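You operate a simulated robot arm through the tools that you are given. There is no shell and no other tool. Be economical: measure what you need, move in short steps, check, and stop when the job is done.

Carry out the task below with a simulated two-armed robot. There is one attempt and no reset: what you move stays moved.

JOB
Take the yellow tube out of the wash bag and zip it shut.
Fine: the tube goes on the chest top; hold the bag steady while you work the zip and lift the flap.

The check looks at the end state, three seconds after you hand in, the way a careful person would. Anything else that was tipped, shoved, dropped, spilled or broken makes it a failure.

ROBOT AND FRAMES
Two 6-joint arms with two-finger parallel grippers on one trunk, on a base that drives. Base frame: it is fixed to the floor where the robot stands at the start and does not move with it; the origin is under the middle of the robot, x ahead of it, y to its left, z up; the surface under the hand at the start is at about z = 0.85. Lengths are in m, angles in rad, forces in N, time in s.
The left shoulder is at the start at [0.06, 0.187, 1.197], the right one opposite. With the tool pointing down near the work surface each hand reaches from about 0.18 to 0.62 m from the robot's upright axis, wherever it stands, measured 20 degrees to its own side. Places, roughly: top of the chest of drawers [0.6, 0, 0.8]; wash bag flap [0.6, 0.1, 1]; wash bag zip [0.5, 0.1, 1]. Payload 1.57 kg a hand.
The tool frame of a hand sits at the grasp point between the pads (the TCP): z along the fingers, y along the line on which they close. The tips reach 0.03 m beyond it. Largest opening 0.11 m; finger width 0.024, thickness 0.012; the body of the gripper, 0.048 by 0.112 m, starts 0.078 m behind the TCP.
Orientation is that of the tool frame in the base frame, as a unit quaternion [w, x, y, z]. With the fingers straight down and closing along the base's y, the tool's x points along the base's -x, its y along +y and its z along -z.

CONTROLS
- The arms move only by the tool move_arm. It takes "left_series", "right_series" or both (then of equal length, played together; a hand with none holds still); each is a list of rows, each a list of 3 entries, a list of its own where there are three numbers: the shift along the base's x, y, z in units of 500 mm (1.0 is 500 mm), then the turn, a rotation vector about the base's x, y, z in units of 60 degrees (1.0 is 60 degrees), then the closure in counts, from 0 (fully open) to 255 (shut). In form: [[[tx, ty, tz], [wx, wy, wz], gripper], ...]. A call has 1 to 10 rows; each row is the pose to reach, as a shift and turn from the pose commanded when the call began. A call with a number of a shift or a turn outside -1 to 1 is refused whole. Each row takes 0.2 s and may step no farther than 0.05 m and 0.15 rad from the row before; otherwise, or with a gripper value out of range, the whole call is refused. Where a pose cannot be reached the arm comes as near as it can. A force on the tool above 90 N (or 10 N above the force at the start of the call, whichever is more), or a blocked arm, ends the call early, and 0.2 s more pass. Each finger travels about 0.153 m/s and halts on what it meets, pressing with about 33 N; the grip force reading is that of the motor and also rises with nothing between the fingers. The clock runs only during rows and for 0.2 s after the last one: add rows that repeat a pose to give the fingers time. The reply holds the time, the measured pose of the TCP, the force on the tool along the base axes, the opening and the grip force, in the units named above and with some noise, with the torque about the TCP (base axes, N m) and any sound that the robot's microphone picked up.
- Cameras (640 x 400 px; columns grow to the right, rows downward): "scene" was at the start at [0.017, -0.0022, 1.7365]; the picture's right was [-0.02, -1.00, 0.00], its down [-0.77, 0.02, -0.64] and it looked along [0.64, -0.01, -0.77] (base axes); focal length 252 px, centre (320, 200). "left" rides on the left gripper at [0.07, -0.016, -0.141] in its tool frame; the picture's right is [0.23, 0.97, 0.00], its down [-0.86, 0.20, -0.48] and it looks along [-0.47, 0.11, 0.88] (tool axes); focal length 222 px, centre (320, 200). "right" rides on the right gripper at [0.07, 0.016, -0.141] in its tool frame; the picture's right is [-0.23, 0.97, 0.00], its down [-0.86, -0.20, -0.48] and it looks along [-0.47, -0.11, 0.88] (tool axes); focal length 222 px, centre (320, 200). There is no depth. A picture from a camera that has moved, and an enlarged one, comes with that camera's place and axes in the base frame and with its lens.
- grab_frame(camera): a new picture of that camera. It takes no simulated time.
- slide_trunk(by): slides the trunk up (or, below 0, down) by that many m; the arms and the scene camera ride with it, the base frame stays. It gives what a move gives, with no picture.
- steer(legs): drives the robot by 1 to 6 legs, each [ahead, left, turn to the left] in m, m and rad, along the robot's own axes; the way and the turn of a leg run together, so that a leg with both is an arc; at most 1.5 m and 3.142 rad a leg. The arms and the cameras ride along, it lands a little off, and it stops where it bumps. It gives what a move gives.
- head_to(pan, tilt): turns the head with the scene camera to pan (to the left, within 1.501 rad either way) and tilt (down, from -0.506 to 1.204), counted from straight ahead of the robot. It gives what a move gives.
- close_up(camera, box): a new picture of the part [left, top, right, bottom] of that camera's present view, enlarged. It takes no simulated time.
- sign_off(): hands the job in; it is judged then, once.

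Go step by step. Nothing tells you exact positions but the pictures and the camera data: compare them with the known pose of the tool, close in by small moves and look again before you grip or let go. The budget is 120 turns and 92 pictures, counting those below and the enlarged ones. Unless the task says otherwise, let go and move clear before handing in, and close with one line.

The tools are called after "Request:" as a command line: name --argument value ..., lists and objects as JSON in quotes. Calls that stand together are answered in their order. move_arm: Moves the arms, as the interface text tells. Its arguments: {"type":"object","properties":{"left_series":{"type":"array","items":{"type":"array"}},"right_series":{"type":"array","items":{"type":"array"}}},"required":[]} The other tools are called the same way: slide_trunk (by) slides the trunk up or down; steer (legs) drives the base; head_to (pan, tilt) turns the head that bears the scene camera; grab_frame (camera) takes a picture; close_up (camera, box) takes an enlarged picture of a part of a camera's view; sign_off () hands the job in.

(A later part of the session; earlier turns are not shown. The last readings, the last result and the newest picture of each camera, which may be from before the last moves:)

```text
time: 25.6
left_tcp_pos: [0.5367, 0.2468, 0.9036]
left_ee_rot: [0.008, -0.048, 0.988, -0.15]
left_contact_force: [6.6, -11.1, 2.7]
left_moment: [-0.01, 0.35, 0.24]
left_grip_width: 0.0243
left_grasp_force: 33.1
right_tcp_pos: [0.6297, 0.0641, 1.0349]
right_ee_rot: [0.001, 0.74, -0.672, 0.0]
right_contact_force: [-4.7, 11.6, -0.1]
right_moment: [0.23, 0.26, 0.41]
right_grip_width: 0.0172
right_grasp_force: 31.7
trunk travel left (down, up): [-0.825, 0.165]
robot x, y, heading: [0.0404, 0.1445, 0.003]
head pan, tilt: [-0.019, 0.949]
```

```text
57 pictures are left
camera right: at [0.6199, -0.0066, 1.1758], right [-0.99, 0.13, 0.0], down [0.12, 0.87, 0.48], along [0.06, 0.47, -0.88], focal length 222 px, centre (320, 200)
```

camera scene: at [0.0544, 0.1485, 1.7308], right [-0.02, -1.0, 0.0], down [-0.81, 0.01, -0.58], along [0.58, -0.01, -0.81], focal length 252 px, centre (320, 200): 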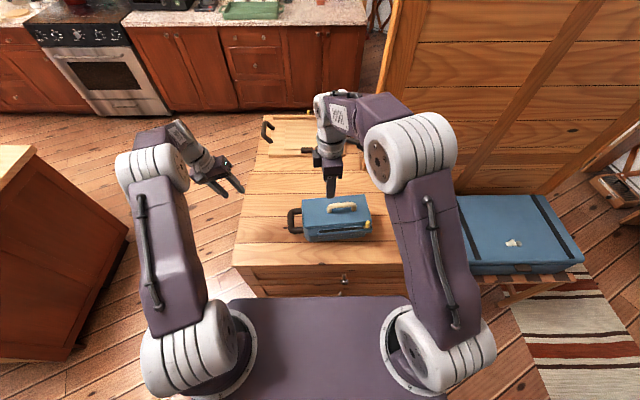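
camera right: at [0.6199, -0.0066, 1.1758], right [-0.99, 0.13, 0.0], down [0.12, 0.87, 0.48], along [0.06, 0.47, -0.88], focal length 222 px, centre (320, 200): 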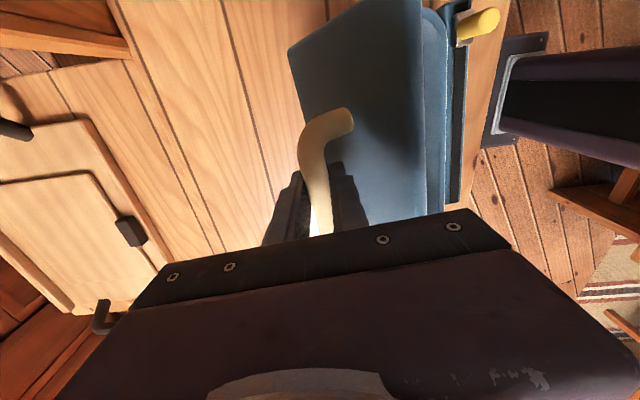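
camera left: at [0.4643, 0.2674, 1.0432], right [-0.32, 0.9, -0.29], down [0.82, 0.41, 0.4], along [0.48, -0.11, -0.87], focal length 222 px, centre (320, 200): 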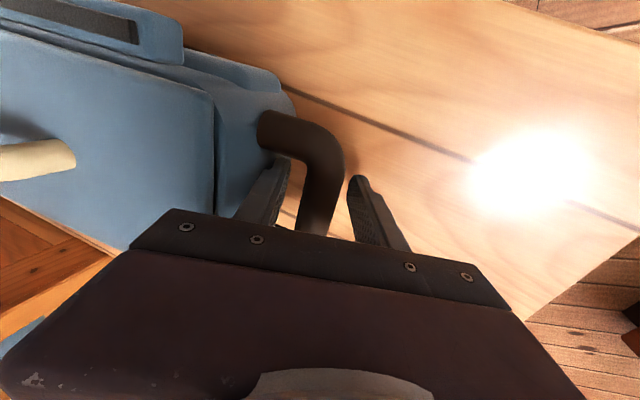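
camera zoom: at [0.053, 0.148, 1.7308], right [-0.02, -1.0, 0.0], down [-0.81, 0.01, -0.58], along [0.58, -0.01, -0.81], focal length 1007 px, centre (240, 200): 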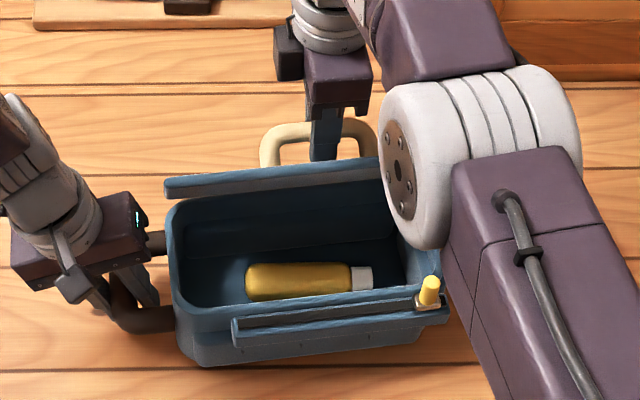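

The flap is at about 60° and the tube lies inside near (0.56, 0.08). I'll continue past vertical, tilting the right hand forward so that it stays within reach.

Request:
move_arm --right_series '[[[0.0148, -0.002, 0.0], [0.0039, -0.0417, 0], 255], [[0.0296, -0.001, -0.002], [0.0078, -0.083, 0], 255], [[0.044, 0.0005, -0.005], [0.0117, -0.125, 0], 255], [[0.058, 0.002, -0.0096], [0.0156, -0.166, 0], 255], [[0.072, 0.0035, -0.0155], [0.0195, -0.208, 0], 255], [[0.0852, 0.005, -0.022], [0.0234, -0.249, 0], 255], [[0.0852, 0.005, -0.022], [0.0234, -0.249, 0], 255]]'

Request:
close_up --camera "scene" --box '[260, 150, 420, 250]'

Request:
grab_frame --camera "right"

```text
time: 27.1
left_tcp_pos: [0.5355, 0.2479, 0.908]
left_ee_rot: [0.013, -0.047, 0.987, -0.15]
left_contact_force: [35.0, -25.9, 1.5]
left_moment: [0.05, 0.94, 0.82]
left_grip_width: 0.0249
left_grasp_force: 33.5
right_tcp_pos: [0.6682, 0.0664, 1.0279]
right_ee_rot: [-0.097, 0.734, -0.666, 0.088]
right_contact_force: [-33.2, 19.2, 40.4]
right_moment: [-0.35, 3.68, 1.82]
right_grip_width: 0.0171
right_grasp_force: 32.0
trunk travel left (down, up): [-0.825, 0.165]
robot x, y, heading: [0.0416, 0.1481, -0.004]
head pan, tilt: [-0.019, 0.949]
```

```text
4.00 times, centred on (340, 200) of scene
camera zoom: at [0.0449, 0.1478, 1.7314], right [-0.02, -1.0, 0.0], down [-0.81, 0.02, -0.59], along [0.59, -0.01, -0.81], focal length 1007 px, centre (240, 200)
```

zoom: 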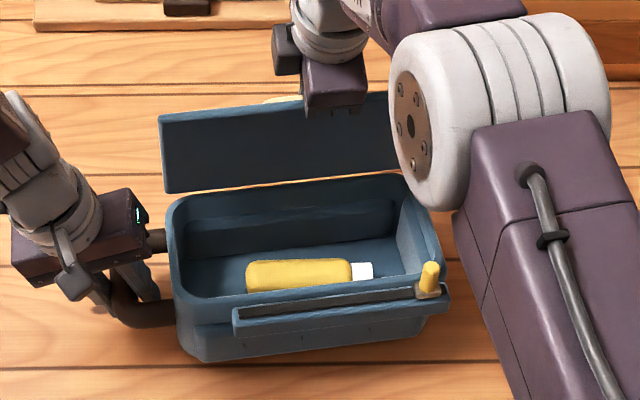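

```text
55 pictures are left
camera right: at [0.6219, -0.0076, 1.1606], right [-0.96, 0.13, -0.25], down [-0.01, 0.86, 0.51], along [0.29, 0.49, -0.82], focal length 222 px, centre (320, 200)
```

right: 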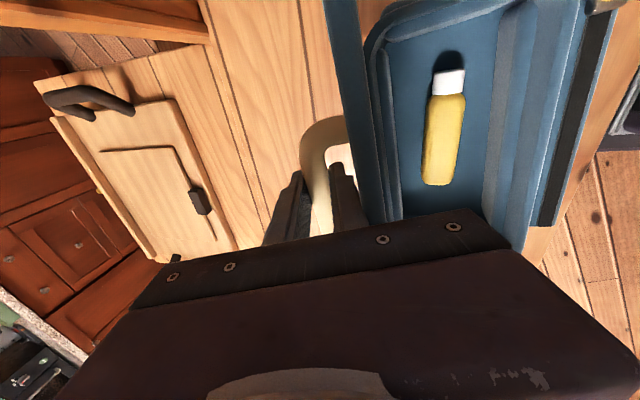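

The flap is now about upright, but the hand is pressing on it (about 40 N). I'll take some tilt and push back out and see whether the load drops.

Request:
move_arm --right_series '[[[-0.006, -0.008, 0.004], [-0.004, 0.042, 0], 255], [[-0.01, -0.014, 0.006], [-0.0078, 0.083, 0], 255], [[-0.01, -0.014, 0.006], [-0.0078, 0.083, 0], 255]]'

Request:
close_up --camera "right" --box '[220, 80, 460, 230]'

```text
time: 27.9
left_tcp_pos: [0.5372, 0.2464, 0.904]
left_ee_rot: [0.006, -0.047, 0.987, -0.151]
left_contact_force: [14.6, -33.0, 15.2]
left_moment: [0.06, 0.54, -0.39]
left_grip_width: 0.0244
left_grasp_force: 33.2
right_tcp_pos: [0.6658, 0.0651, 1.0256]
right_ee_rot: [-0.065, 0.737, -0.67, 0.056]
right_contact_force: [-6.8, 35.1, -2.0]
right_moment: [-0.53, 0.12, -0.43]
right_grip_width: 0.0171
right_grasp_force: 32.3
trunk travel left (down, up): [-0.825, 0.165]
robot x, y, heading: [0.0395, 0.1507, 0.004]
head pan, tilt: [-0.019, 0.949]
```

```text
2.67 times, centred on (340, 155) of right
camera zoom: at [0.6327, -0.0097, 1.1619], right [-0.98, 0.14, -0.17], down [0.03, 0.86, 0.51], along [0.21, 0.49, -0.84], focal length 592 px, centre (267, 320)
```

zoom: 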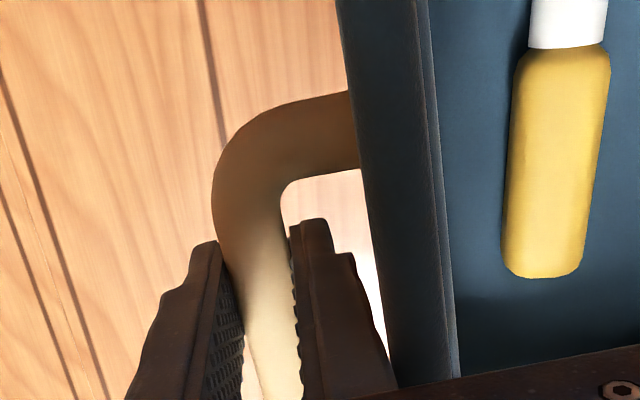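

Fore-aft load is gone; the finger root was touching the flap. I'll loosen the grip to a cage around the bar, raise the hand for a shallower hold and remove the sideways load, then see where the flap leans.

Request:
move_arm --right_series '[[[0, 0.01, 0], [0, 0, 0], 255], [[0.002, 0.016, 0.004], [0, 0, 0], 205], [[0.002, 0.016, 0.02], [0, 0, 0], 190], [[0.002, 0.016, 0.026], [0, 0, 0], 190], [[0.002, 0.016, 0.026], [0, 0, 0], 190]]'

Request:
close_up --camera "right" --box '[220, 80, 460, 230]'

Request:
close_up --camera "scene" --box '[260, 150, 420, 250]'

```text
time: 29.1
left_tcp_pos: [0.5352, 0.2486, 0.9032]
left_ee_rot: [0.005, -0.047, 0.988, -0.149]
left_contact_force: [-1.2, 3.7, 2.9]
left_moment: [0.51, -0.04, 0.11]
left_grip_width: 0.0244
left_grasp_force: 33.2
right_tcp_pos: [0.6682, 0.0687, 1.0415]
right_ee_rot: [-0.064, 0.738, -0.669, 0.059]
right_contact_force: [-0.5, 0.5, -0.5]
right_moment: [0.03, 0.02, 0.0]
right_grip_width: 0.0286
right_grasp_force: 0.0
trunk travel left (down, up): [-0.825, 0.165]
robot x, y, heading: [0.038, 0.1486, 0.003]
head pan, tilt: [-0.019, 0.949]
```

```text
2.67 times, centred on (340, 155) of right
camera zoom: at [0.6337, -0.0047, 1.177], right [-0.98, 0.13, -0.17], down [0.03, 0.86, 0.51], along [0.21, 0.49, -0.85], focal length 592 px, centre (267, 320)
```

zoom: 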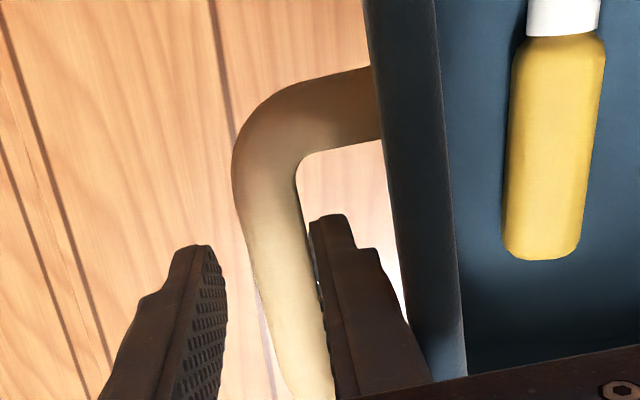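

```text
4.00 times, centred on (340, 200) of scene
camera zoom: at [0.0519, 0.1484, 1.7307], right [-0.02, -1.0, 0.0], down [-0.81, 0.01, -0.58], along [0.58, -0.01, -0.81], focal length 1007 px, centre (240, 200)
```

zoom: 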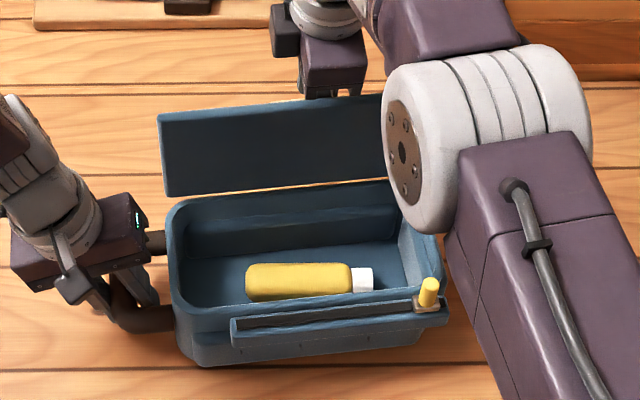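

The flap stays about upright with no load on the hand. I'll push the bar 12 mm further with the inner finger, then back off slightly to see whether the flap stays.

Request:
move_arm --right_series '[[[0.01, 0.001, 0.004], [0, 0, 0], 190], [[0.02, 0.002, 0.004], [0.002, -0.02, 0], 190], [[0.03, 0.002, 0.002], [0.004, -0.04, 0], 190], [[0.03, 0.002, 0.002], [0.004, -0.04, 0], 190], [[0.022, 0.002, 0.002], [0.004, -0.04, 0], 190], [[0.014, 0.002, 0.002], [0.004, -0.04, 0], 190], [[0.014, 0.002, 0.002], [0.004, -0.04, 0], 190]]'

Request:
close_up --camera "right" --box '[220, 80, 460, 230]'

Request:
close_up --camera "scene" --box '[260, 150, 420, 250]'

```text
time: 30.8
left_tcp_pos: [0.5373, 0.2474, 0.9033]
left_ee_rot: [0.008, -0.048, 0.988, -0.149]
left_contact_force: [13.0, -16.9, 5.1]
left_moment: [0.37, -0.41, 0.86]
left_grip_width: 0.0244
left_grasp_force: 32.7
right_tcp_pos: [0.6744, 0.0684, 1.0426]
right_ee_rot: [-0.081, 0.735, -0.669, 0.073]
right_contact_force: [-9.5, 13.1, 4.8]
right_moment: [-0.02, 0.91, 0.07]
right_grip_width: 0.0343
right_grasp_force: 3.9
trunk travel left (down, up): [-0.825, 0.165]
robot x, y, heading: [0.0367, 0.1503, -0.002]
head pan, tilt: [-0.019, 0.949]
```

```text
2.67 times, centred on (340, 155) of right
camera zoom: at [0.6346, -0.0044, 1.1767], right [-0.97, 0.14, -0.21], down [0.01, 0.86, 0.51], along [0.25, 0.49, -0.83], focal length 592 px, centre (267, 320)
```

zoom: 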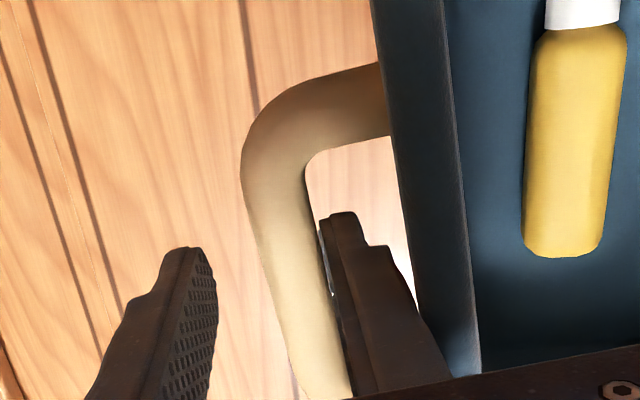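

```text
4.00 times, centred on (340, 200) of scene
camera zoom: at [0.0516, 0.1473, 1.7308], right [-0.02, -1.0, 0.0], down [-0.81, 0.02, -0.58], along [0.58, -0.01, -0.81], focal length 1007 px, centre (240, 200)
```

zoom: 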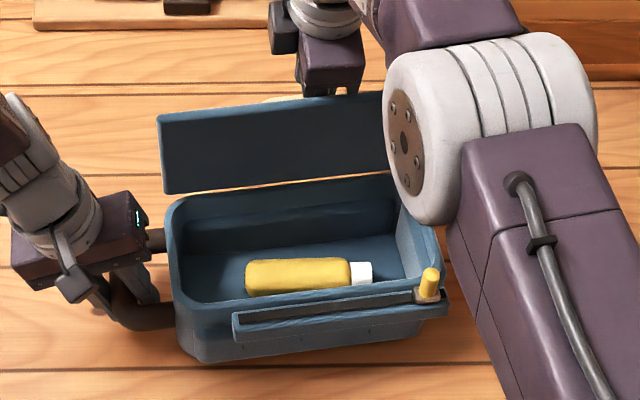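

The flap barely moved, so it may be at its stop. I'll back off 12 mm and see whether the flap follows.

Request:
move_arm --right_series '[[[-0.01, 0.001, 0.0], [0, 0, 0], 190], [[-0.018, 0.004, 0.0], [0, 0.02, 0], 190], [[-0.024, 0.006, 0.0], [0, 0.04, 0], 190], [[-0.024, 0.006, 0.0], [0, 0.04, 0], 190], [[-0.024, 0.006, 0.0], [0, 0.04, 0], 190]]'

Request:
close_up --camera "right" --box '[220, 80, 460, 230]'

Request:
close_up --camera "scene" --box '[260, 150, 420, 250]'

```text
time: 31.9
left_tcp_pos: [0.5363, 0.248, 0.9043]
left_ee_rot: [0.006, -0.048, 0.988, -0.15]
left_contact_force: [2.1, 3.8, 5.7]
left_moment: [-0.06, 0.4, 0.2]
left_grip_width: 0.0241
left_grasp_force: 32.8
right_tcp_pos: [0.6622, 0.0709, 1.0409]
right_ee_rot: [-0.066, 0.737, -0.67, 0.057]
right_contact_force: [-0.1, 0.9, 0.7]
right_moment: [0.0, -0.01, 0.02]
right_grip_width: 0.0276
right_grasp_force: 0.1
trunk travel left (down, up): [-0.825, 0.165]
robot x, y, heading: [0.0399, 0.1487, 0.003]
head pan, tilt: [-0.019, 0.949]
```

```text
2.67 times, centred on (340, 155) of right
camera zoom: at [0.6288, -0.0017, 1.1774], right [-0.98, 0.14, -0.17], down [0.03, 0.86, 0.51], along [0.21, 0.49, -0.84], focal length 592 px, centre (267, 320)
```

zoom: 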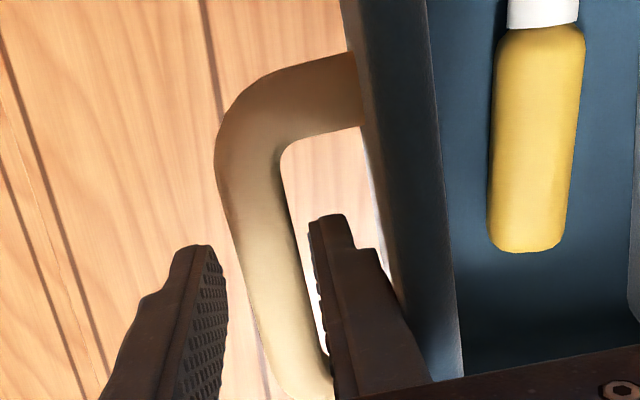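

```text
4.00 times, centred on (340, 200) of scene
camera zoom: at [0.0522, 0.1486, 1.7308], right [-0.02, -1.0, 0.0], down [-0.81, 0.01, -0.58], along [0.58, -0.01, -0.81], focal length 1007 px, centre (240, 200)
```

zoom: 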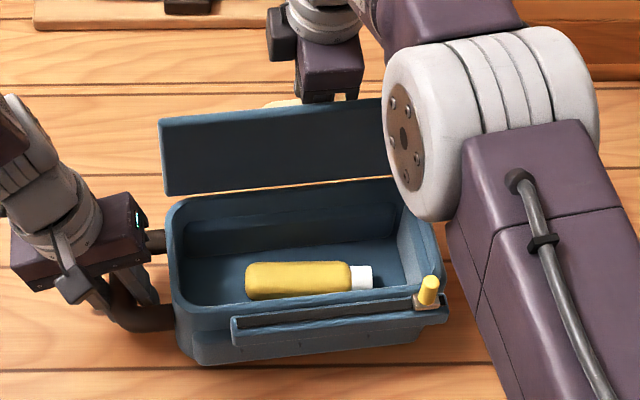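

There is a gap around the bar and no load, so the flap holds itself by hinge friction. I'll withdraw the right hand straight back along its axis and check.

Request:
move_arm --right_series '[[[0.001, 0, 0.02], [0, 0, 0], 190], [[-0.004, 0, 0.06], [0, 0, 0], 190], [[-0.01, 0, 0.12], [0, 0, 0], 190], [[-0.02, 0, 0.19], [0, 0, 0], 190], [[-0.05, -0.02, 0.26], [0, 0.05, 0], 190], [[-0.1, -0.05, 0.29], [0, 0.1, 0], 190], [[-0.15, -0.08, 0.3], [0, 0.15, 0], 190]]'

Request:
close_up --camera "scene" --box '[260, 150, 420, 250]'

Request:
grab_frame --camera "right"

```text
time: 33.5
left_tcp_pos: [0.5365, 0.2471, 0.9048]
left_ee_rot: [0.007, -0.048, 0.988, -0.149]
left_contact_force: [-0.3, -0.2, -1.5]
left_moment: [-0.01, 0.17, 0.13]
left_grip_width: 0.0243
left_grasp_force: 33.2
right_tcp_pos: [0.5842, 0.0315, 1.1933]
right_ee_rot: [-0.013, 0.739, -0.674, -0.002]
right_contact_force: [-0.2, 0.3, -0.4]
right_moment: [0.01, -0.04, -0.02]
right_grip_width: 0.028
right_grasp_force: 0.0
trunk travel left (down, up): [-0.825, 0.165]
robot x, y, heading: [0.0418, 0.1491, -0.001]
head pan, tilt: [-0.019, 0.949]
```

```text
4.00 times, centred on (340, 200) of scene
camera zoom: at [0.0519, 0.1472, 1.7308], right [-0.02, -1.0, 0.0], down [-0.81, 0.02, -0.58], along [0.58, -0.01, -0.81], focal length 1007 px, centre (240, 200)
```

zoom: 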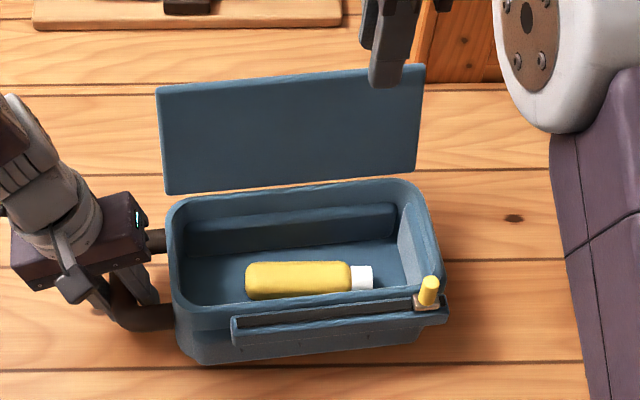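

```text
46 pictures are left
camera right: at [0.5722, -0.0425, 1.3328], right [-0.99, 0.14, -0.01], down [0.11, 0.86, 0.5], along [0.08, 0.49, -0.87], focal length 222 px, centre (320, 200)
```

right: 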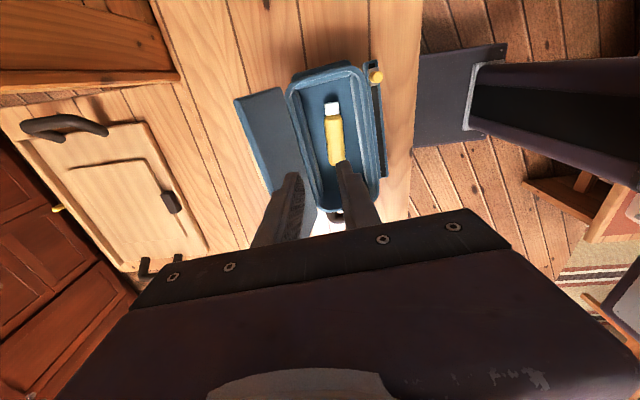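

The flap tipped open on its own and stays there. The tube lies with its middle at about (0.559, 0.075, 0.88), so I'll bring the right hand above it.

Request:
move_arm --right_series '[[[-0.02, 0.03, -0.03], [-0.01, 0.007, 0], 150], [[-0.04, 0.06, -0.08], [-0.02, 0.013, 0], 116], [[-0.052, 0.097, -0.14], [-0.02, 0.013, 0], 116], [[-0.052, 0.097, -0.21], [-0.02, 0.013, 0], 116], [[-0.052, 0.097, -0.29], [-0.02, 0.013, 0], 116], [[-0.052, 0.097, -0.29], [-0.02, 0.013, 0], 116]]'

Request:
grab_frame --camera "right"

Request:
close_up --camera "scene" --box '[260, 150, 420, 250]'

```text
time: 35.0
left_tcp_pos: [0.5371, 0.2481, 0.9028]
left_ee_rot: [0.006, -0.048, 0.988, -0.15]
left_contact_force: [1.1, 2.0, -1.7]
left_moment: [0.07, 0.13, 0.15]
left_grip_width: 0.0247
left_grasp_force: 33.7
right_tcp_pos: [0.5605, 0.0809, 1.0464]
right_ee_rot: [-0.001, 0.739, -0.673, 0.002]
right_contact_force: [-1.0, 0.0, -1.1]
right_moment: [-0.02, -0.03, 0.01]
right_grip_width: 0.0598
right_grasp_force: 0.0
trunk travel left (down, up): [-0.825, 0.165]
robot x, y, heading: [0.0403, 0.1486, 0.002]
head pan, tilt: [-0.019, 0.949]
```

```text
45 pictures are left
camera right: at [0.5503, 0.0101, 1.1878], right [-0.99, 0.14, 0.0], down [0.12, 0.87, 0.48], along [0.07, 0.47, -0.88], focal length 222 px, centre (320, 200)
```

right: 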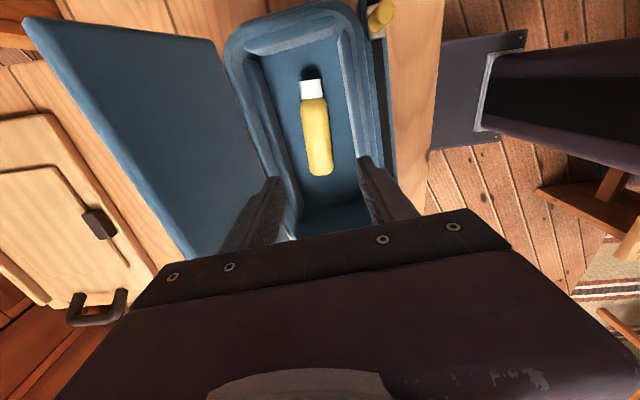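

```text
4.00 times, centred on (340, 200) of scene
camera zoom: at [0.0527, 0.1478, 1.7308], right [-0.02, -1.0, 0.0], down [-0.81, 0.01, -0.58], along [0.58, -0.01, -0.81], focal length 1007 px, centre (240, 200)
```

zoom: 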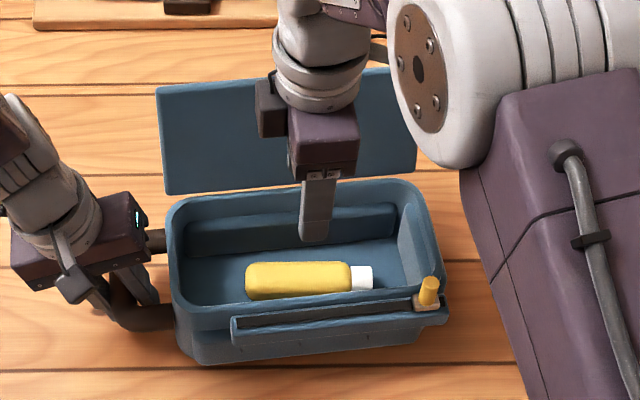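

The tube runs almost along y at x ≈ 0.565. I'll straighten the hand's yaw and lower until the tips are just above it.

Request:
move_arm --right_series '[[[0.008, 0, -0.06], [0, 0, -0.04], 116], [[0.01, 0, -0.12], [0, 0, -0.08], 116], [[0.01, 0, -0.18], [0, 0, -0.08], 116], [[0.01, 0, -0.225], [0, 0, -0.08], 116], [[0.01, 0, -0.225], [0, 0, -0.08], 116]]'

Request:
grab_frame --camera "right"

Request:
close_up --camera "scene" --box '[260, 150, 420, 250]'

```text
time: 36.1
left_tcp_pos: [0.5368, 0.2475, 0.904]
left_ee_rot: [0.007, -0.047, 0.988, -0.149]
left_contact_force: [-0.1, 0.9, -1.5]
left_moment: [0.03, 0.16, 0.17]
left_grip_width: 0.0245
left_grasp_force: 33.4
right_tcp_pos: [0.5684, 0.081, 0.9341]
right_ee_rot: [0.0, 0.71, -0.704, 0.003]
right_contact_force: [0.3, -0.5, 0.3]
right_moment: [-0.03, 0.02, 0.0]
right_grip_width: 0.06
right_grasp_force: 0.0
trunk travel left (down, up): [-0.825, 0.165]
robot x, y, heading: [0.041, 0.1478, -0.002]
head pan, tilt: [-0.019, 0.949]
```

```text
43 pictures are left
camera right: at [0.5521, 0.0114, 1.0751], right [-0.98, 0.22, 0.0], down [0.19, 0.86, 0.48], along [0.11, 0.47, -0.88], focal length 222 px, centre (320, 200)
```

right: 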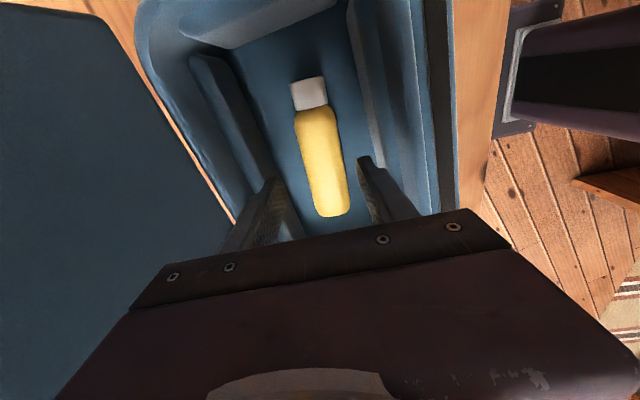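

```text
4.00 times, centred on (340, 200) of scene
camera zoom: at [0.0528, 0.1479, 1.7308], right [-0.02, -1.0, 0.0], down [-0.81, 0.01, -0.58], along [0.58, -0.01, -0.81], focal length 1007 px, centre (240, 200)
```

zoom: 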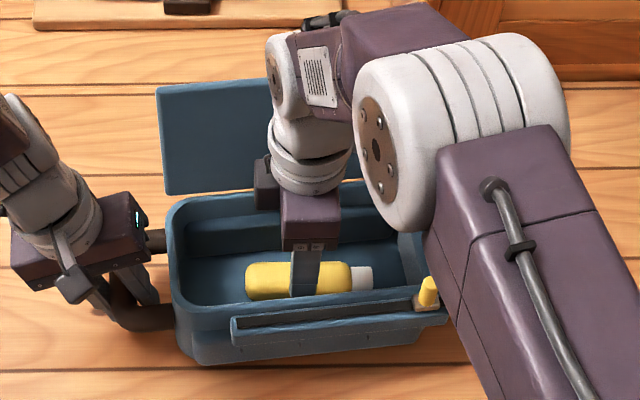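

The tube is centred but the far finger is near an inner ledge, so I'll narrow the opening to 50 mm before lowering the last 37 mm.

Request:
move_arm --right_series '[[[-0.004, 0, 0], [0, 0, 0], 139], [[-0.004, 0, -0.03], [0, 0, 0], 139], [[-0.004, 0, -0.055], [0, 0, 0], 139], [[-0.004, 0, -0.074], [0, 0, 0], 139], [[-0.004, 0, -0.074], [0, 0, 0], 139]]'

Request:
grab_frame --camera "right"

```text
time: 37.4
left_tcp_pos: [0.5369, 0.248, 0.9032]
left_ee_rot: [0.007, -0.047, 0.988, -0.149]
left_contact_force: [0.6, 1.0, -1.8]
left_moment: [0.01, 0.03, 0.15]
left_grip_width: 0.0243
left_grasp_force: 33.5
right_tcp_pos: [0.5658, 0.0812, 0.8978]
right_ee_rot: [0.0, 0.71, -0.704, 0.002]
right_contact_force: [-0.5, 0.4, -0.3]
right_moment: [-0.02, -0.02, -0.01]
right_grip_width: 0.0501
right_grasp_force: 0.1
trunk travel left (down, up): [-0.825, 0.165]
robot x, y, heading: [0.0391, 0.1476, 0.003]
head pan, tilt: [-0.019, 0.949]
```

```text
41 pictures are left
camera right: at [0.5497, 0.0104, 1.0385], right [-0.98, 0.22, 0.0], down [0.19, 0.86, 0.48], along [0.11, 0.47, -0.88], focal length 222 px, centre (320, 200)
```

right: 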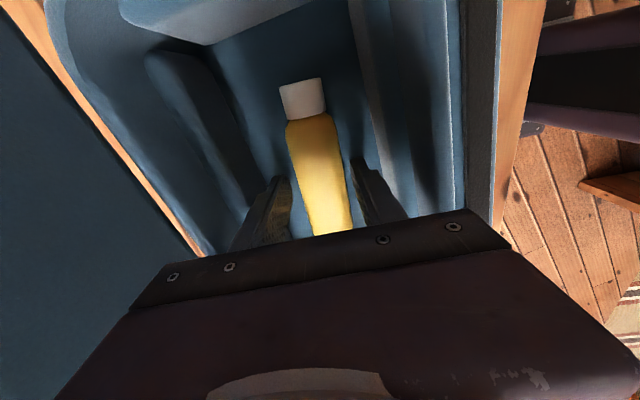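

The fingers straddle the tube. I'll close and lift slightly.

Request:
move_arm --right_series '[[[0, 0, 0], [0, 0, 0], 180], [[0, 0, 0], [0, 0, 0], 255], [[0, 0, 0], [0, 0, 0], 255], [[0, 0, 0.02], [0, 0, 0], 255], [[0, 0, 0.06], [0, 0, 0], 255], [[0, 0, 0.1], [0, 0, 0], 255], [[0, 0, 0.16], [0, 0, 0], 255], [[0, 0, 0.22], [0, 0, 0], 255], [[0, 0, 0.28], [0, 0, 0], 255]]'

Request:
grab_frame --camera "right"

Request:
grab_frame --camera "scene"

```text
time: 39.4
left_tcp_pos: [0.536, 0.2476, 0.9047]
left_ee_rot: [0.007, -0.047, 0.988, -0.149]
left_contact_force: [1.1, 1.2, -1.7]
left_moment: [-0.1, 0.1, 0.09]
left_grip_width: 0.0243
left_grasp_force: 33.1
right_tcp_pos: [0.5644, 0.0805, 1.0371]
right_ee_rot: [0.0, 0.71, -0.704, 0.001]
right_contact_force: [-0.5, 0.3, 0.0]
right_moment: [0.04, 0.02, -0.02]
right_grip_width: 0.0352
right_grasp_force: 32.8
trunk travel left (down, up): [-0.825, 0.165]
robot x, y, heading: [0.0427, 0.1527, 0.002]
head pan, tilt: [-0.019, 0.949]
```

```text
40 pictures are left
camera right: at [0.5484, 0.0099, 1.178], right [-0.98, 0.22, 0.0], down [0.19, 0.86, 0.48], along [0.11, 0.47, -0.88], focal length 222 px, centre (320, 200)
```

right: 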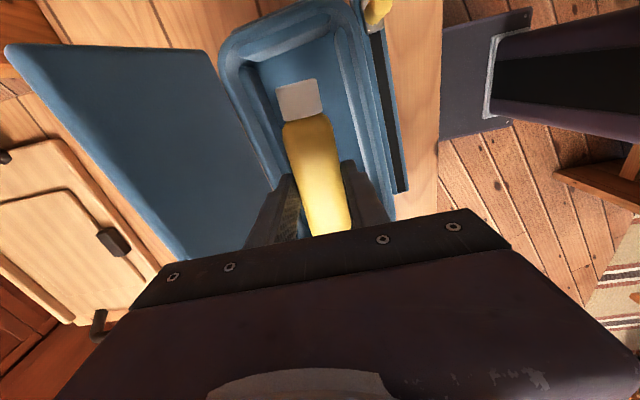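

```text
39 pictures are left
camera scene: at [0.0524, 0.1477, 1.7308], right [-0.02, -1.0, 0.0], down [-0.81, 0.01, -0.58], along [0.58, -0.01, -0.81], focal length 252 px, centre (320, 200)
```

scene: 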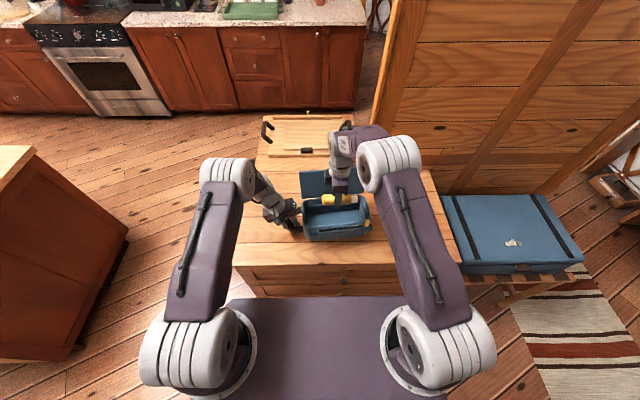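

The tube is held (35 mm) and clear of the bag. I'll carry it to open chest top to the right of the bag, around (0.53, -0.20).

Request:
move_arm --right_series '[[[0, 0, 0.08], [0, 0, 0], 255], [[-0.008, -0.06, 0.08], [0, 0, 0], 255], [[-0.017, -0.13, 0.08], [0, 0, 0], 255], [[-0.026, -0.21, 0.08], [0, 0, 0], 255], [[-0.035, -0.29, 0.08], [0, 0, 0], 255], [[-0.044, -0.37, 0.08], [0, 0, 0], 255], [[-0.053, -0.45, 0.04], [0, 0, 0], 255], [[-0.06, -0.51, -0.02], [0, 0, 0], 255], [[-0.068, -0.56, -0.1], [0, 0, 0], 255], [[-0.068, -0.56, -0.18], [0, 0, 0], 255]]'

Request:
grab_frame --camera "right"

Request:
close_up --camera "scene" --box '[280, 130, 480, 255]'

```text
time: 41.5
left_tcp_pos: [0.5369, 0.247, 0.9032]
left_ee_rot: [0.006, -0.046, 0.988, -0.149]
left_contact_force: [-0.4, -0.4, -1.8]
left_moment: [0.13, -0.08, -0.05]
left_grip_width: 0.0243
left_grasp_force: 32.4
right_tcp_pos: [0.535, -0.2, 0.947]
right_ee_rot: [-0.001, 0.71, -0.704, 0.002]
right_contact_force: [0.6, 0.8, -0.7]
right_moment: [0.05, 0.0, 0.01]
right_grip_width: 0.0349
right_grasp_force: 33.5
trunk travel left (down, up): [-0.825, 0.165]
robot x, y, heading: [0.0423, 0.1493, 0.002]
head pan, tilt: [-0.019, 0.949]
```

```text
38 pictures are left
camera right: at [0.5169, -0.2695, 1.0885], right [-0.98, 0.22, 0.0], down [0.19, 0.86, 0.48], along [0.11, 0.47, -0.88], focal length 222 px, centre (320, 200)
```

right: 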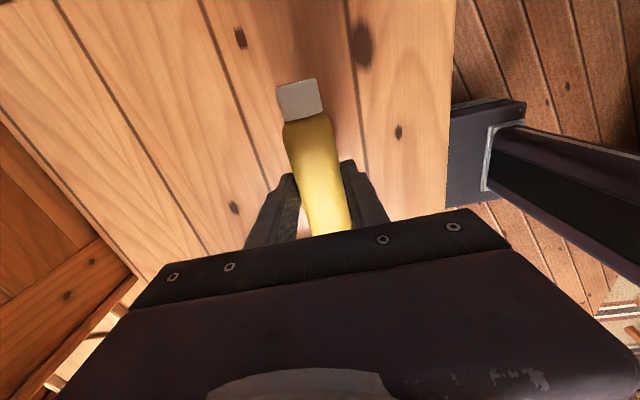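

```text
3.20 times, centred on (380, 192) of scene
camera zoom: at [0.0535, 0.1474, 1.7309], right [-0.02, -1.0, 0.0], down [-0.81, 0.02, -0.58], along [0.58, -0.01, -0.81], focal length 806 px, centre (128, 224)
```

zoom: 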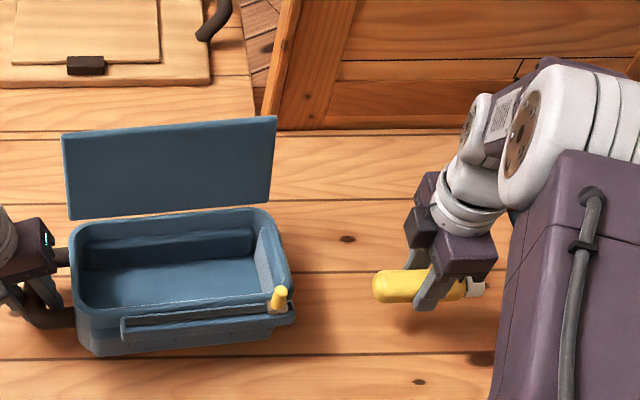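

The area is clear. I'll lower quickly to about 0.895, then creep down.

Request:
move_arm --right_series '[[[0, 0, -0.04], [0, 0, 0], 255], [[0, 0, -0.08], [0, 0, 0], 255], [[0, 0, -0.1], [0, 0, 0], 255], [[0, 0, -0.108], [0, 0, 0], 255], [[0, 0, -0.112], [0, 0, 0], 255]]'

```text
time: 42.8
left_tcp_pos: [0.5375, 0.2476, 0.9027]
left_ee_rot: [0.006, -0.047, 0.988, -0.15]
left_contact_force: [0.3, 0.4, -1.9]
left_moment: [-0.02, 0.03, 0.05]
left_grip_width: 0.0245
left_grasp_force: 32.9
right_tcp_pos: [0.5317, -0.2001, 0.89]
right_ee_rot: [0.0, 0.711, -0.704, 0.002]
right_contact_force: [0.0, -0.5, -1.6]
right_moment: [0.02, -0.01, -0.01]
right_grip_width: 0.0352
right_grasp_force: 33.0
trunk travel left (down, up): [-0.825, 0.165]
robot x, y, heading: [0.0399, 0.1469, 0.003]
head pan, tilt: [-0.019, 0.949]
```

No contact yet at 0.890; I'll creep a little lower in 1.5 mm steps.

Request:
move_arm --right_series '[[[0, 0, -0.003], [0, 0, 0], 255], [[0, 0, -0.006], [0, 0, 0], 255], [[0, 0, -0.009], [0, 0, 0], 255]]'

Request:
close_up --camera "scene" --box '[380, 190, 460, 240]'

```text
time: 43.5
left_tcp_pos: [0.5357, 0.2461, 0.9044]
left_ee_rot: [0.006, -0.048, 0.988, -0.15]
left_contact_force: [0.6, 1.6, -1.7]
left_moment: [-0.02, 0.01, 0.04]
left_grip_width: 0.0242
left_grasp_force: 32.8
right_tcp_pos: [0.5317, -0.1996, 0.8855]
right_ee_rot: [-0.001, 0.71, -0.704, 0.002]
right_contact_force: [0.1, 0.6, -0.6]
right_moment: [0.04, -0.04, 0.0]
right_grip_width: 0.0351
right_grasp_force: 32.8
trunk travel left (down, up): [-0.825, 0.165]
robot x, y, heading: [0.0406, 0.1487, 0.002]
head pan, tilt: [-0.019, 0.949]
```

```text
8.00 times, centred on (420, 215) of scene
camera zoom: at [0.0529, 0.1476, 1.7308], right [-0.02, -1.0, 0.0], down [-0.81, 0.02, -0.58], along [0.58, -0.01, -0.81], focal length 2014 px, centre (-480, 80)
```

zoom: 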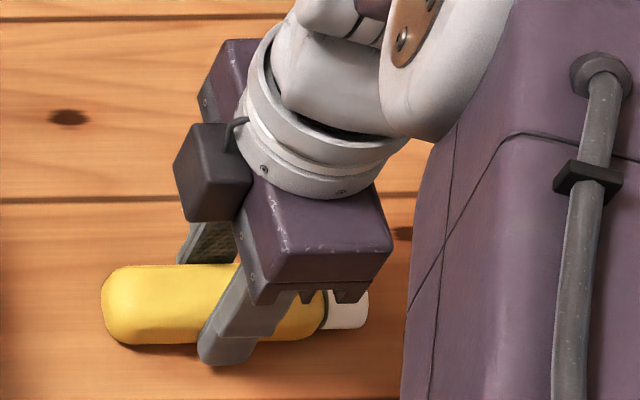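

It's nearly touching (shadow close under the tube). I'll creep up to 5 mm more and watch for a small upward force.

Request:
move_arm --right_series '[[[0, 0, -0.002], [0, 0, 0], 255], [[0, 0, -0.004], [0, 0, 0], 255], [[0, 0, -0.006], [0, 0, 0], 255]]'

```text
time: 44.4
left_tcp_pos: [0.5365, 0.2474, 0.9042]
left_ee_rot: [0.007, -0.047, 0.988, -0.149]
left_contact_force: [-0.2, 0.3, -1.8]
left_moment: [0.09, 0.12, 0.08]
left_grip_width: 0.0244
left_grasp_force: 33.0
right_tcp_pos: [0.5308, -0.2005, 0.8859]
right_ee_rot: [-0.001, 0.71, -0.704, 0.004]
right_contact_force: [2.8, -4.0, 15.2]
right_moment: [0.18, 0.18, 0.02]
right_grip_width: 0.0352
right_grasp_force: 32.6
trunk travel left (down, up): [-0.825, 0.165]
robot x, y, heading: [0.0405, 0.1503, -0.002]
head pan, tilt: [-0.019, 0.949]
```

Contact, about 15 N. I'll ease off, open slowly, pause, and rise.

Request:
move_arm --right_series '[[[0, 0, 0.003], [0, 0, 0], 255], [[0, 0, 0.003], [0, 0, 0], 170], [[0, 0, 0.003], [0, 0, 0], 160], [[0, 0, 0.003], [0, 0, 0], 145], [[0, 0, 0.003], [0, 0, 0], 130], [[0, 0, 0.003], [0, 0, 0], 130], [[0, 0, 0.04], [0, 0, 0], 130], [[0, 0, 0.1], [0, 0, 0], 130], [[0, 0, 0.18], [0, 0, 0], 130], [[0, 0, 0.27], [0, 0, 0], 130]]'

Request:
grab_frame --camera "right"

Request:
close_up --camera "scene" --box '[260, 150, 420, 250]'

```text
time: 46.5
left_tcp_pos: [0.5364, 0.2481, 0.9042]
left_ee_rot: [0.007, -0.047, 0.988, -0.148]
left_contact_force: [0.5, 0.8, -0.5]
left_moment: [-0.12, 0.06, 0.07]
left_grip_width: 0.0242
left_grasp_force: 33.3
right_tcp_pos: [0.5295, -0.1984, 1.0179]
right_ee_rot: [0.0, 0.71, -0.704, 0.001]
right_contact_force: [0.8, -0.7, -0.4]
right_moment: [0.0, -0.03, 0.02]
right_grip_width: 0.0537
right_grasp_force: 0.0
trunk travel left (down, up): [-0.825, 0.165]
robot x, y, heading: [0.0423, 0.1487, 0.001]
head pan, tilt: [-0.019, 0.949]
```

```text
35 pictures are left
camera right: at [0.5131, -0.2686, 1.1592], right [-0.98, 0.22, 0.0], down [0.19, 0.86, 0.48], along [0.11, 0.47, -0.88], focal length 222 px, centre (320, 200)
```

right: 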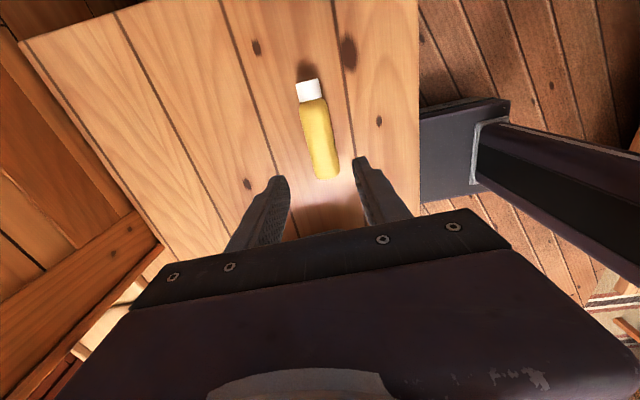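

```text
4.00 times, centred on (340, 200) of scene
camera zoom: at [0.0519, 0.1481, 1.7307], right [-0.02, -1.0, 0.0], down [-0.81, 0.01, -0.58], along [0.58, -0.01, -0.81], focal length 1007 px, centre (240, 200)
```

zoom: 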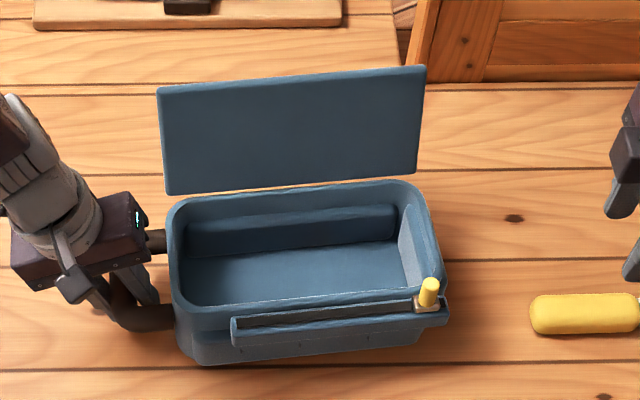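

The tube rests on the chest top. Next I'll bring the right hand above the raised edge of the flap (about x = 0.66, z = 1.07) to swing it shut.

Request:
move_arm --right_series '[[[0, 0.0, 0.08], [0, 0, 0.02], 116], [[0.02, 0.06, 0.14], [0.002, -0.03, 0.04], 116], [[0.05, 0.13, 0.2], [0.004, -0.06, 0.06], 116], [[0.09, 0.21, 0.26], [0.008, -0.09, 0.08], 116], [[0.13, 0.29, 0.28], [0.011, -0.12, 0.08], 116], [[0.17, 0.36, 0.28], [0.014, -0.15, 0.08], 116], [[0.21, 0.42, 0.28], [0.0157, -0.166, 0.08], 116], [[0.243, 0.467, 0.26], [0.0157, -0.166, 0.08], 116], [[0.243, 0.467, 0.26], [0.0157, -0.166, 0.08], 116]]'

Request:
grab_frame --camera "right"

Request:
close_up --camera "scene" --box '[260, 130, 420, 230]'

```text
refused: row 4 steps farther than a row can; nothing moved
```

```text
33 pictures are left
camera right: at [0.5131, -0.2686, 1.1592], right [-0.98, 0.22, 0.0], down [0.19, 0.86, 0.48], along [0.11, 0.47, -0.88], focal length 222 px, centre (320, 200)
```

right: 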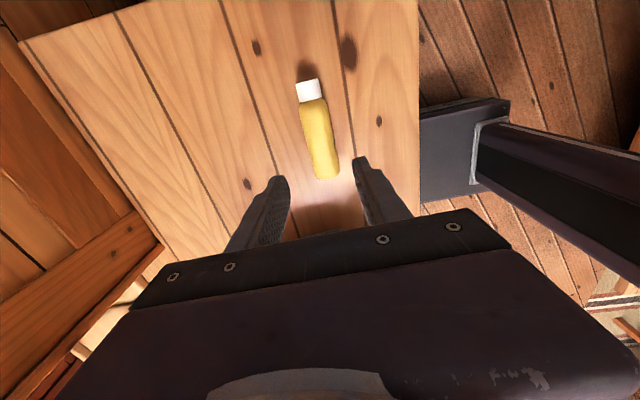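

```text
4.00 times, centred on (340, 180) of scene
camera zoom: at [0.0519, 0.1481, 1.7307], right [-0.02, -1.0, 0.0], down [-0.81, 0.01, -0.58], along [0.58, -0.01, -0.81], focal length 1007 px, centre (240, 280)
```

zoom: 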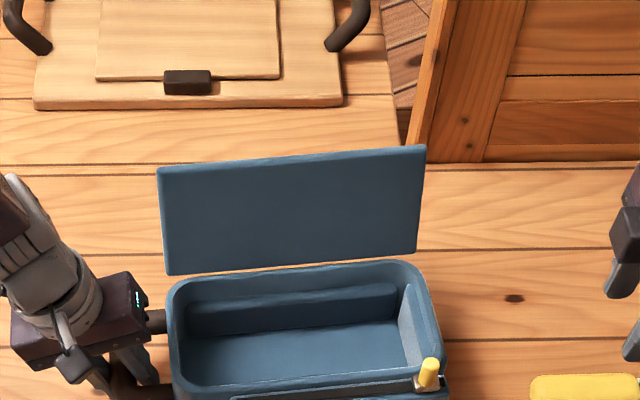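

One row was a bit too long, so nothing moved. I'll send the same path with shorter steps.

Request:
move_arm --right_series '[[[0, 0.0, 0.09], [0, 0, 0.02], 116], [[0.01, 0.04, 0.17], [0.002, -0.03, 0.04], 116], [[0.04, 0.1, 0.24], [0.004, -0.06, 0.06], 116], [[0.07, 0.18, 0.28], [0.008, -0.09, 0.08], 116], [[0.11, 0.26, 0.28], [0.011, -0.12, 0.08], 116], [[0.15, 0.33, 0.28], [0.014, -0.15, 0.08], 116], [[0.2, 0.4, 0.28], [0.0157, -0.166, 0.08], 116], [[0.243, 0.467, 0.26], [0.0157, -0.166, 0.08], 116], [[0.243, 0.467, 0.26], [0.0157, -0.166, 0.08], 116]]'

Request:
grab_frame --camera "right"

Request:
close_up --camera "scene" --box '[260, 130, 420, 230]'

```text
time: 48.5
left_tcp_pos: [0.5373, 0.2475, 0.9034]
left_ee_rot: [0.007, -0.048, 0.988, -0.149]
left_contact_force: [-1.1, 0.1, 0.0]
left_moment: [-0.01, 0.14, 0.0]
left_grip_width: 0.0243
left_grasp_force: 33.0
right_tcp_pos: [0.6518, 0.0376, 1.1494]
right_ee_rot: [-0.067, 0.736, -0.671, 0.057]
right_contact_force: [-0.6, -0.1, 0.1]
right_moment: [-0.01, 0.01, 0.0]
right_grip_width: 0.06
right_grasp_force: 0.2
trunk travel left (down, up): [-0.825, 0.165]
robot x, y, heading: [0.039, 0.1492, 0.005]
head pan, tilt: [-0.019, 0.949]
```

```text
31 pictures are left
camera right: at [0.6173, -0.0377, 1.2843], right [-0.98, 0.14, -0.17], down [0.03, 0.86, 0.51], along [0.22, 0.49, -0.84], focal length 222 px, centre (320, 200)
```

right: 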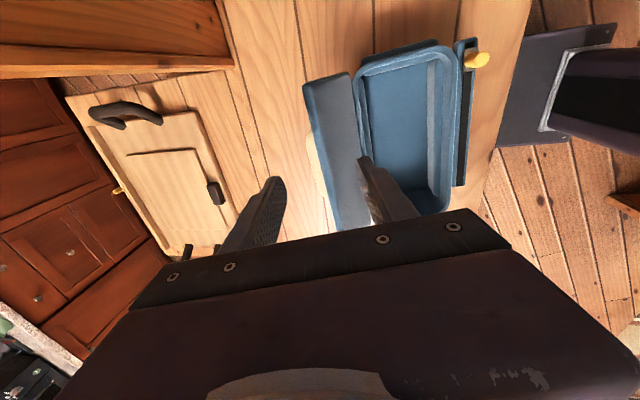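

```text
4.00 times, centred on (340, 180) of scene
camera zoom: at [0.0521, 0.1472, 1.7308], right [-0.02, -1.0, 0.0], down [-0.81, 0.02, -0.58], along [0.58, -0.01, -0.81], focal length 1007 px, centre (240, 280)
```

zoom: 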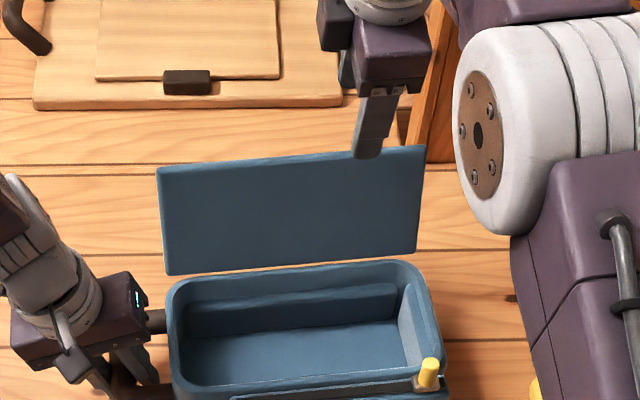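

The raised edge at (0.663, 0.03, 1.07) lies right between the fingers. I'll lower astride it.

Request:
move_arm --right_series '[[[0.008, 0, -0.045], [0, 0, 0], 116], [[0.016, 0, -0.09], [0, 0, 0], 116], [[0.022, 0, -0.125], [0, 0, 0], 116], [[0.026, 0, -0.148], [0, 0, 0], 116], [[0.026, 0, -0.148], [0, 0, 0], 116]]'

Request:
grab_frame --camera "right"

```text
time: 49.8
left_tcp_pos: [0.5366, 0.2473, 0.9046]
left_ee_rot: [0.006, -0.048, 0.988, -0.15]
left_contact_force: [-1.6, 0.5, -1.3]
left_moment: [0.08, 0.01, 0.0]
left_grip_width: 0.024
left_grasp_force: 33.0
right_tcp_pos: [0.6656, 0.0344, 1.0746]
right_ee_rot: [-0.067, 0.737, -0.67, 0.057]
right_contact_force: [-0.3, 0.4, -0.3]
right_moment: [0.01, 0.0, 0.01]
right_grip_width: 0.0599
right_grasp_force: 0.1
trunk travel left (down, up): [-0.825, 0.165]
robot x, y, heading: [0.0383, 0.1462, 0.002]
head pan, tilt: [-0.019, 0.949]
```

```text
29 pictures are left
camera right: at [0.631, -0.0401, 1.2104], right [-0.98, 0.14, -0.17], down [0.03, 0.86, 0.51], along [0.22, 0.49, -0.84], focal length 222 px, centre (320, 200)
```

right: 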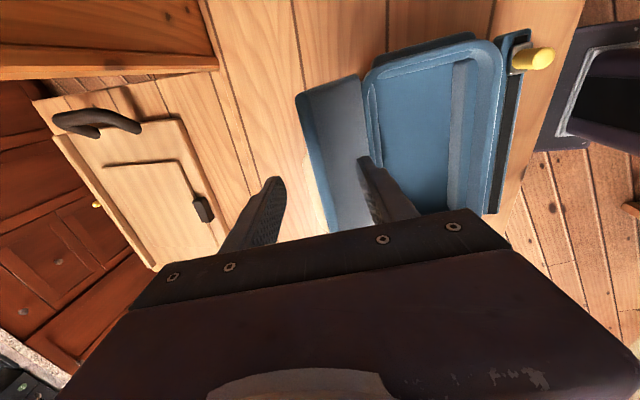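

The edge sits between the fingers. I'll narrow the gap and swing the flap back toward the bag along its arc, to about 60°, letting the hand tilt with it.

Request:
move_arm --right_series '[[[0, 0, 0], [0, 0, 0], 160], [[0, 0, 0], [0, 0, 0], 185], [[-0.0326, -0.003, 0.006], [0, 0, 0], 185], [[-0.066, -0.006, 0.008], [0, 0, 0], 185], [[-0.0994, -0.009, 0.006], [0.003, -0.033, 0], 185], [[-0.132, -0.012, 0.0], [0.011, -0.116, 0], 185], [[-0.164, -0.015, -0.0114], [0.022, -0.233, 0], 185], [[-0.194, -0.018, -0.026], [0.033, -0.348, 0], 185], [[-0.194, -0.018, -0.026], [0.033, -0.348, 0], 185]]'

Request:
grab_frame --camera "right"

Request:
close_up --camera "scene" --box '[260, 150, 420, 250]'

```text
time: 51.8
left_tcp_pos: [0.5362, 0.2469, 0.9048]
left_ee_rot: [0.006, -0.048, 0.988, -0.15]
left_contact_force: [0.0, 1.1, -1.6]
left_moment: [-0.02, 0.06, 0.05]
left_grip_width: 0.0246
left_grasp_force: 33.0
right_tcp_pos: [0.5681, 0.0256, 1.0622]
right_ee_rot: [-0.201, 0.713, -0.648, 0.179]
right_contact_force: [-0.2, 0.3, 0.1]
right_moment: [-0.01, -0.03, 0.0]
right_grip_width: 0.0305
right_grasp_force: 0.7
right hand out of reach, approached as far as the arm can: row 8
trunk travel left (down, up): [-0.825, 0.165]
robot x, y, heading: [0.038, 0.1506, -0.003]
head pan, tilt: [-0.019, 0.949]
```

```text
28 pictures are left
camera right: at [0.4882, -0.0535, 1.1729], right [-0.85, 0.15, -0.5], down [-0.16, 0.84, 0.52], along [0.5, 0.52, -0.69], focal length 222 px, centre (320, 200)
```

right: 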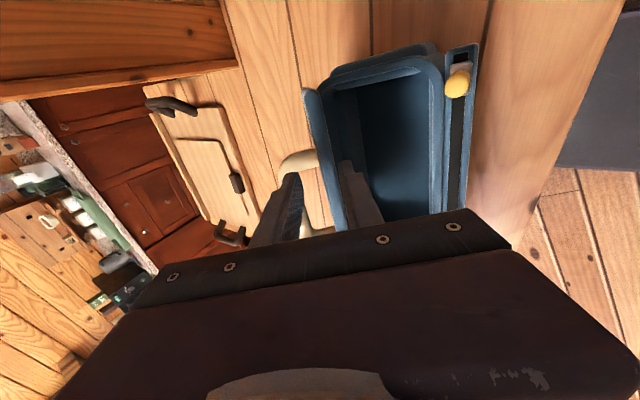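

```text
4.00 times, centred on (340, 200) of scene
camera zoom: at [0.0525, 0.1477, 1.7308], right [-0.02, -1.0, 0.0], down [-0.81, 0.01, -0.58], along [0.58, -0.01, -0.81], focal length 1007 px, centre (240, 200)
```

zoom: 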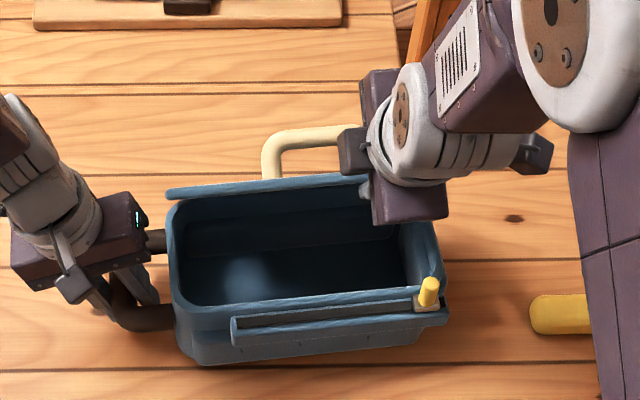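

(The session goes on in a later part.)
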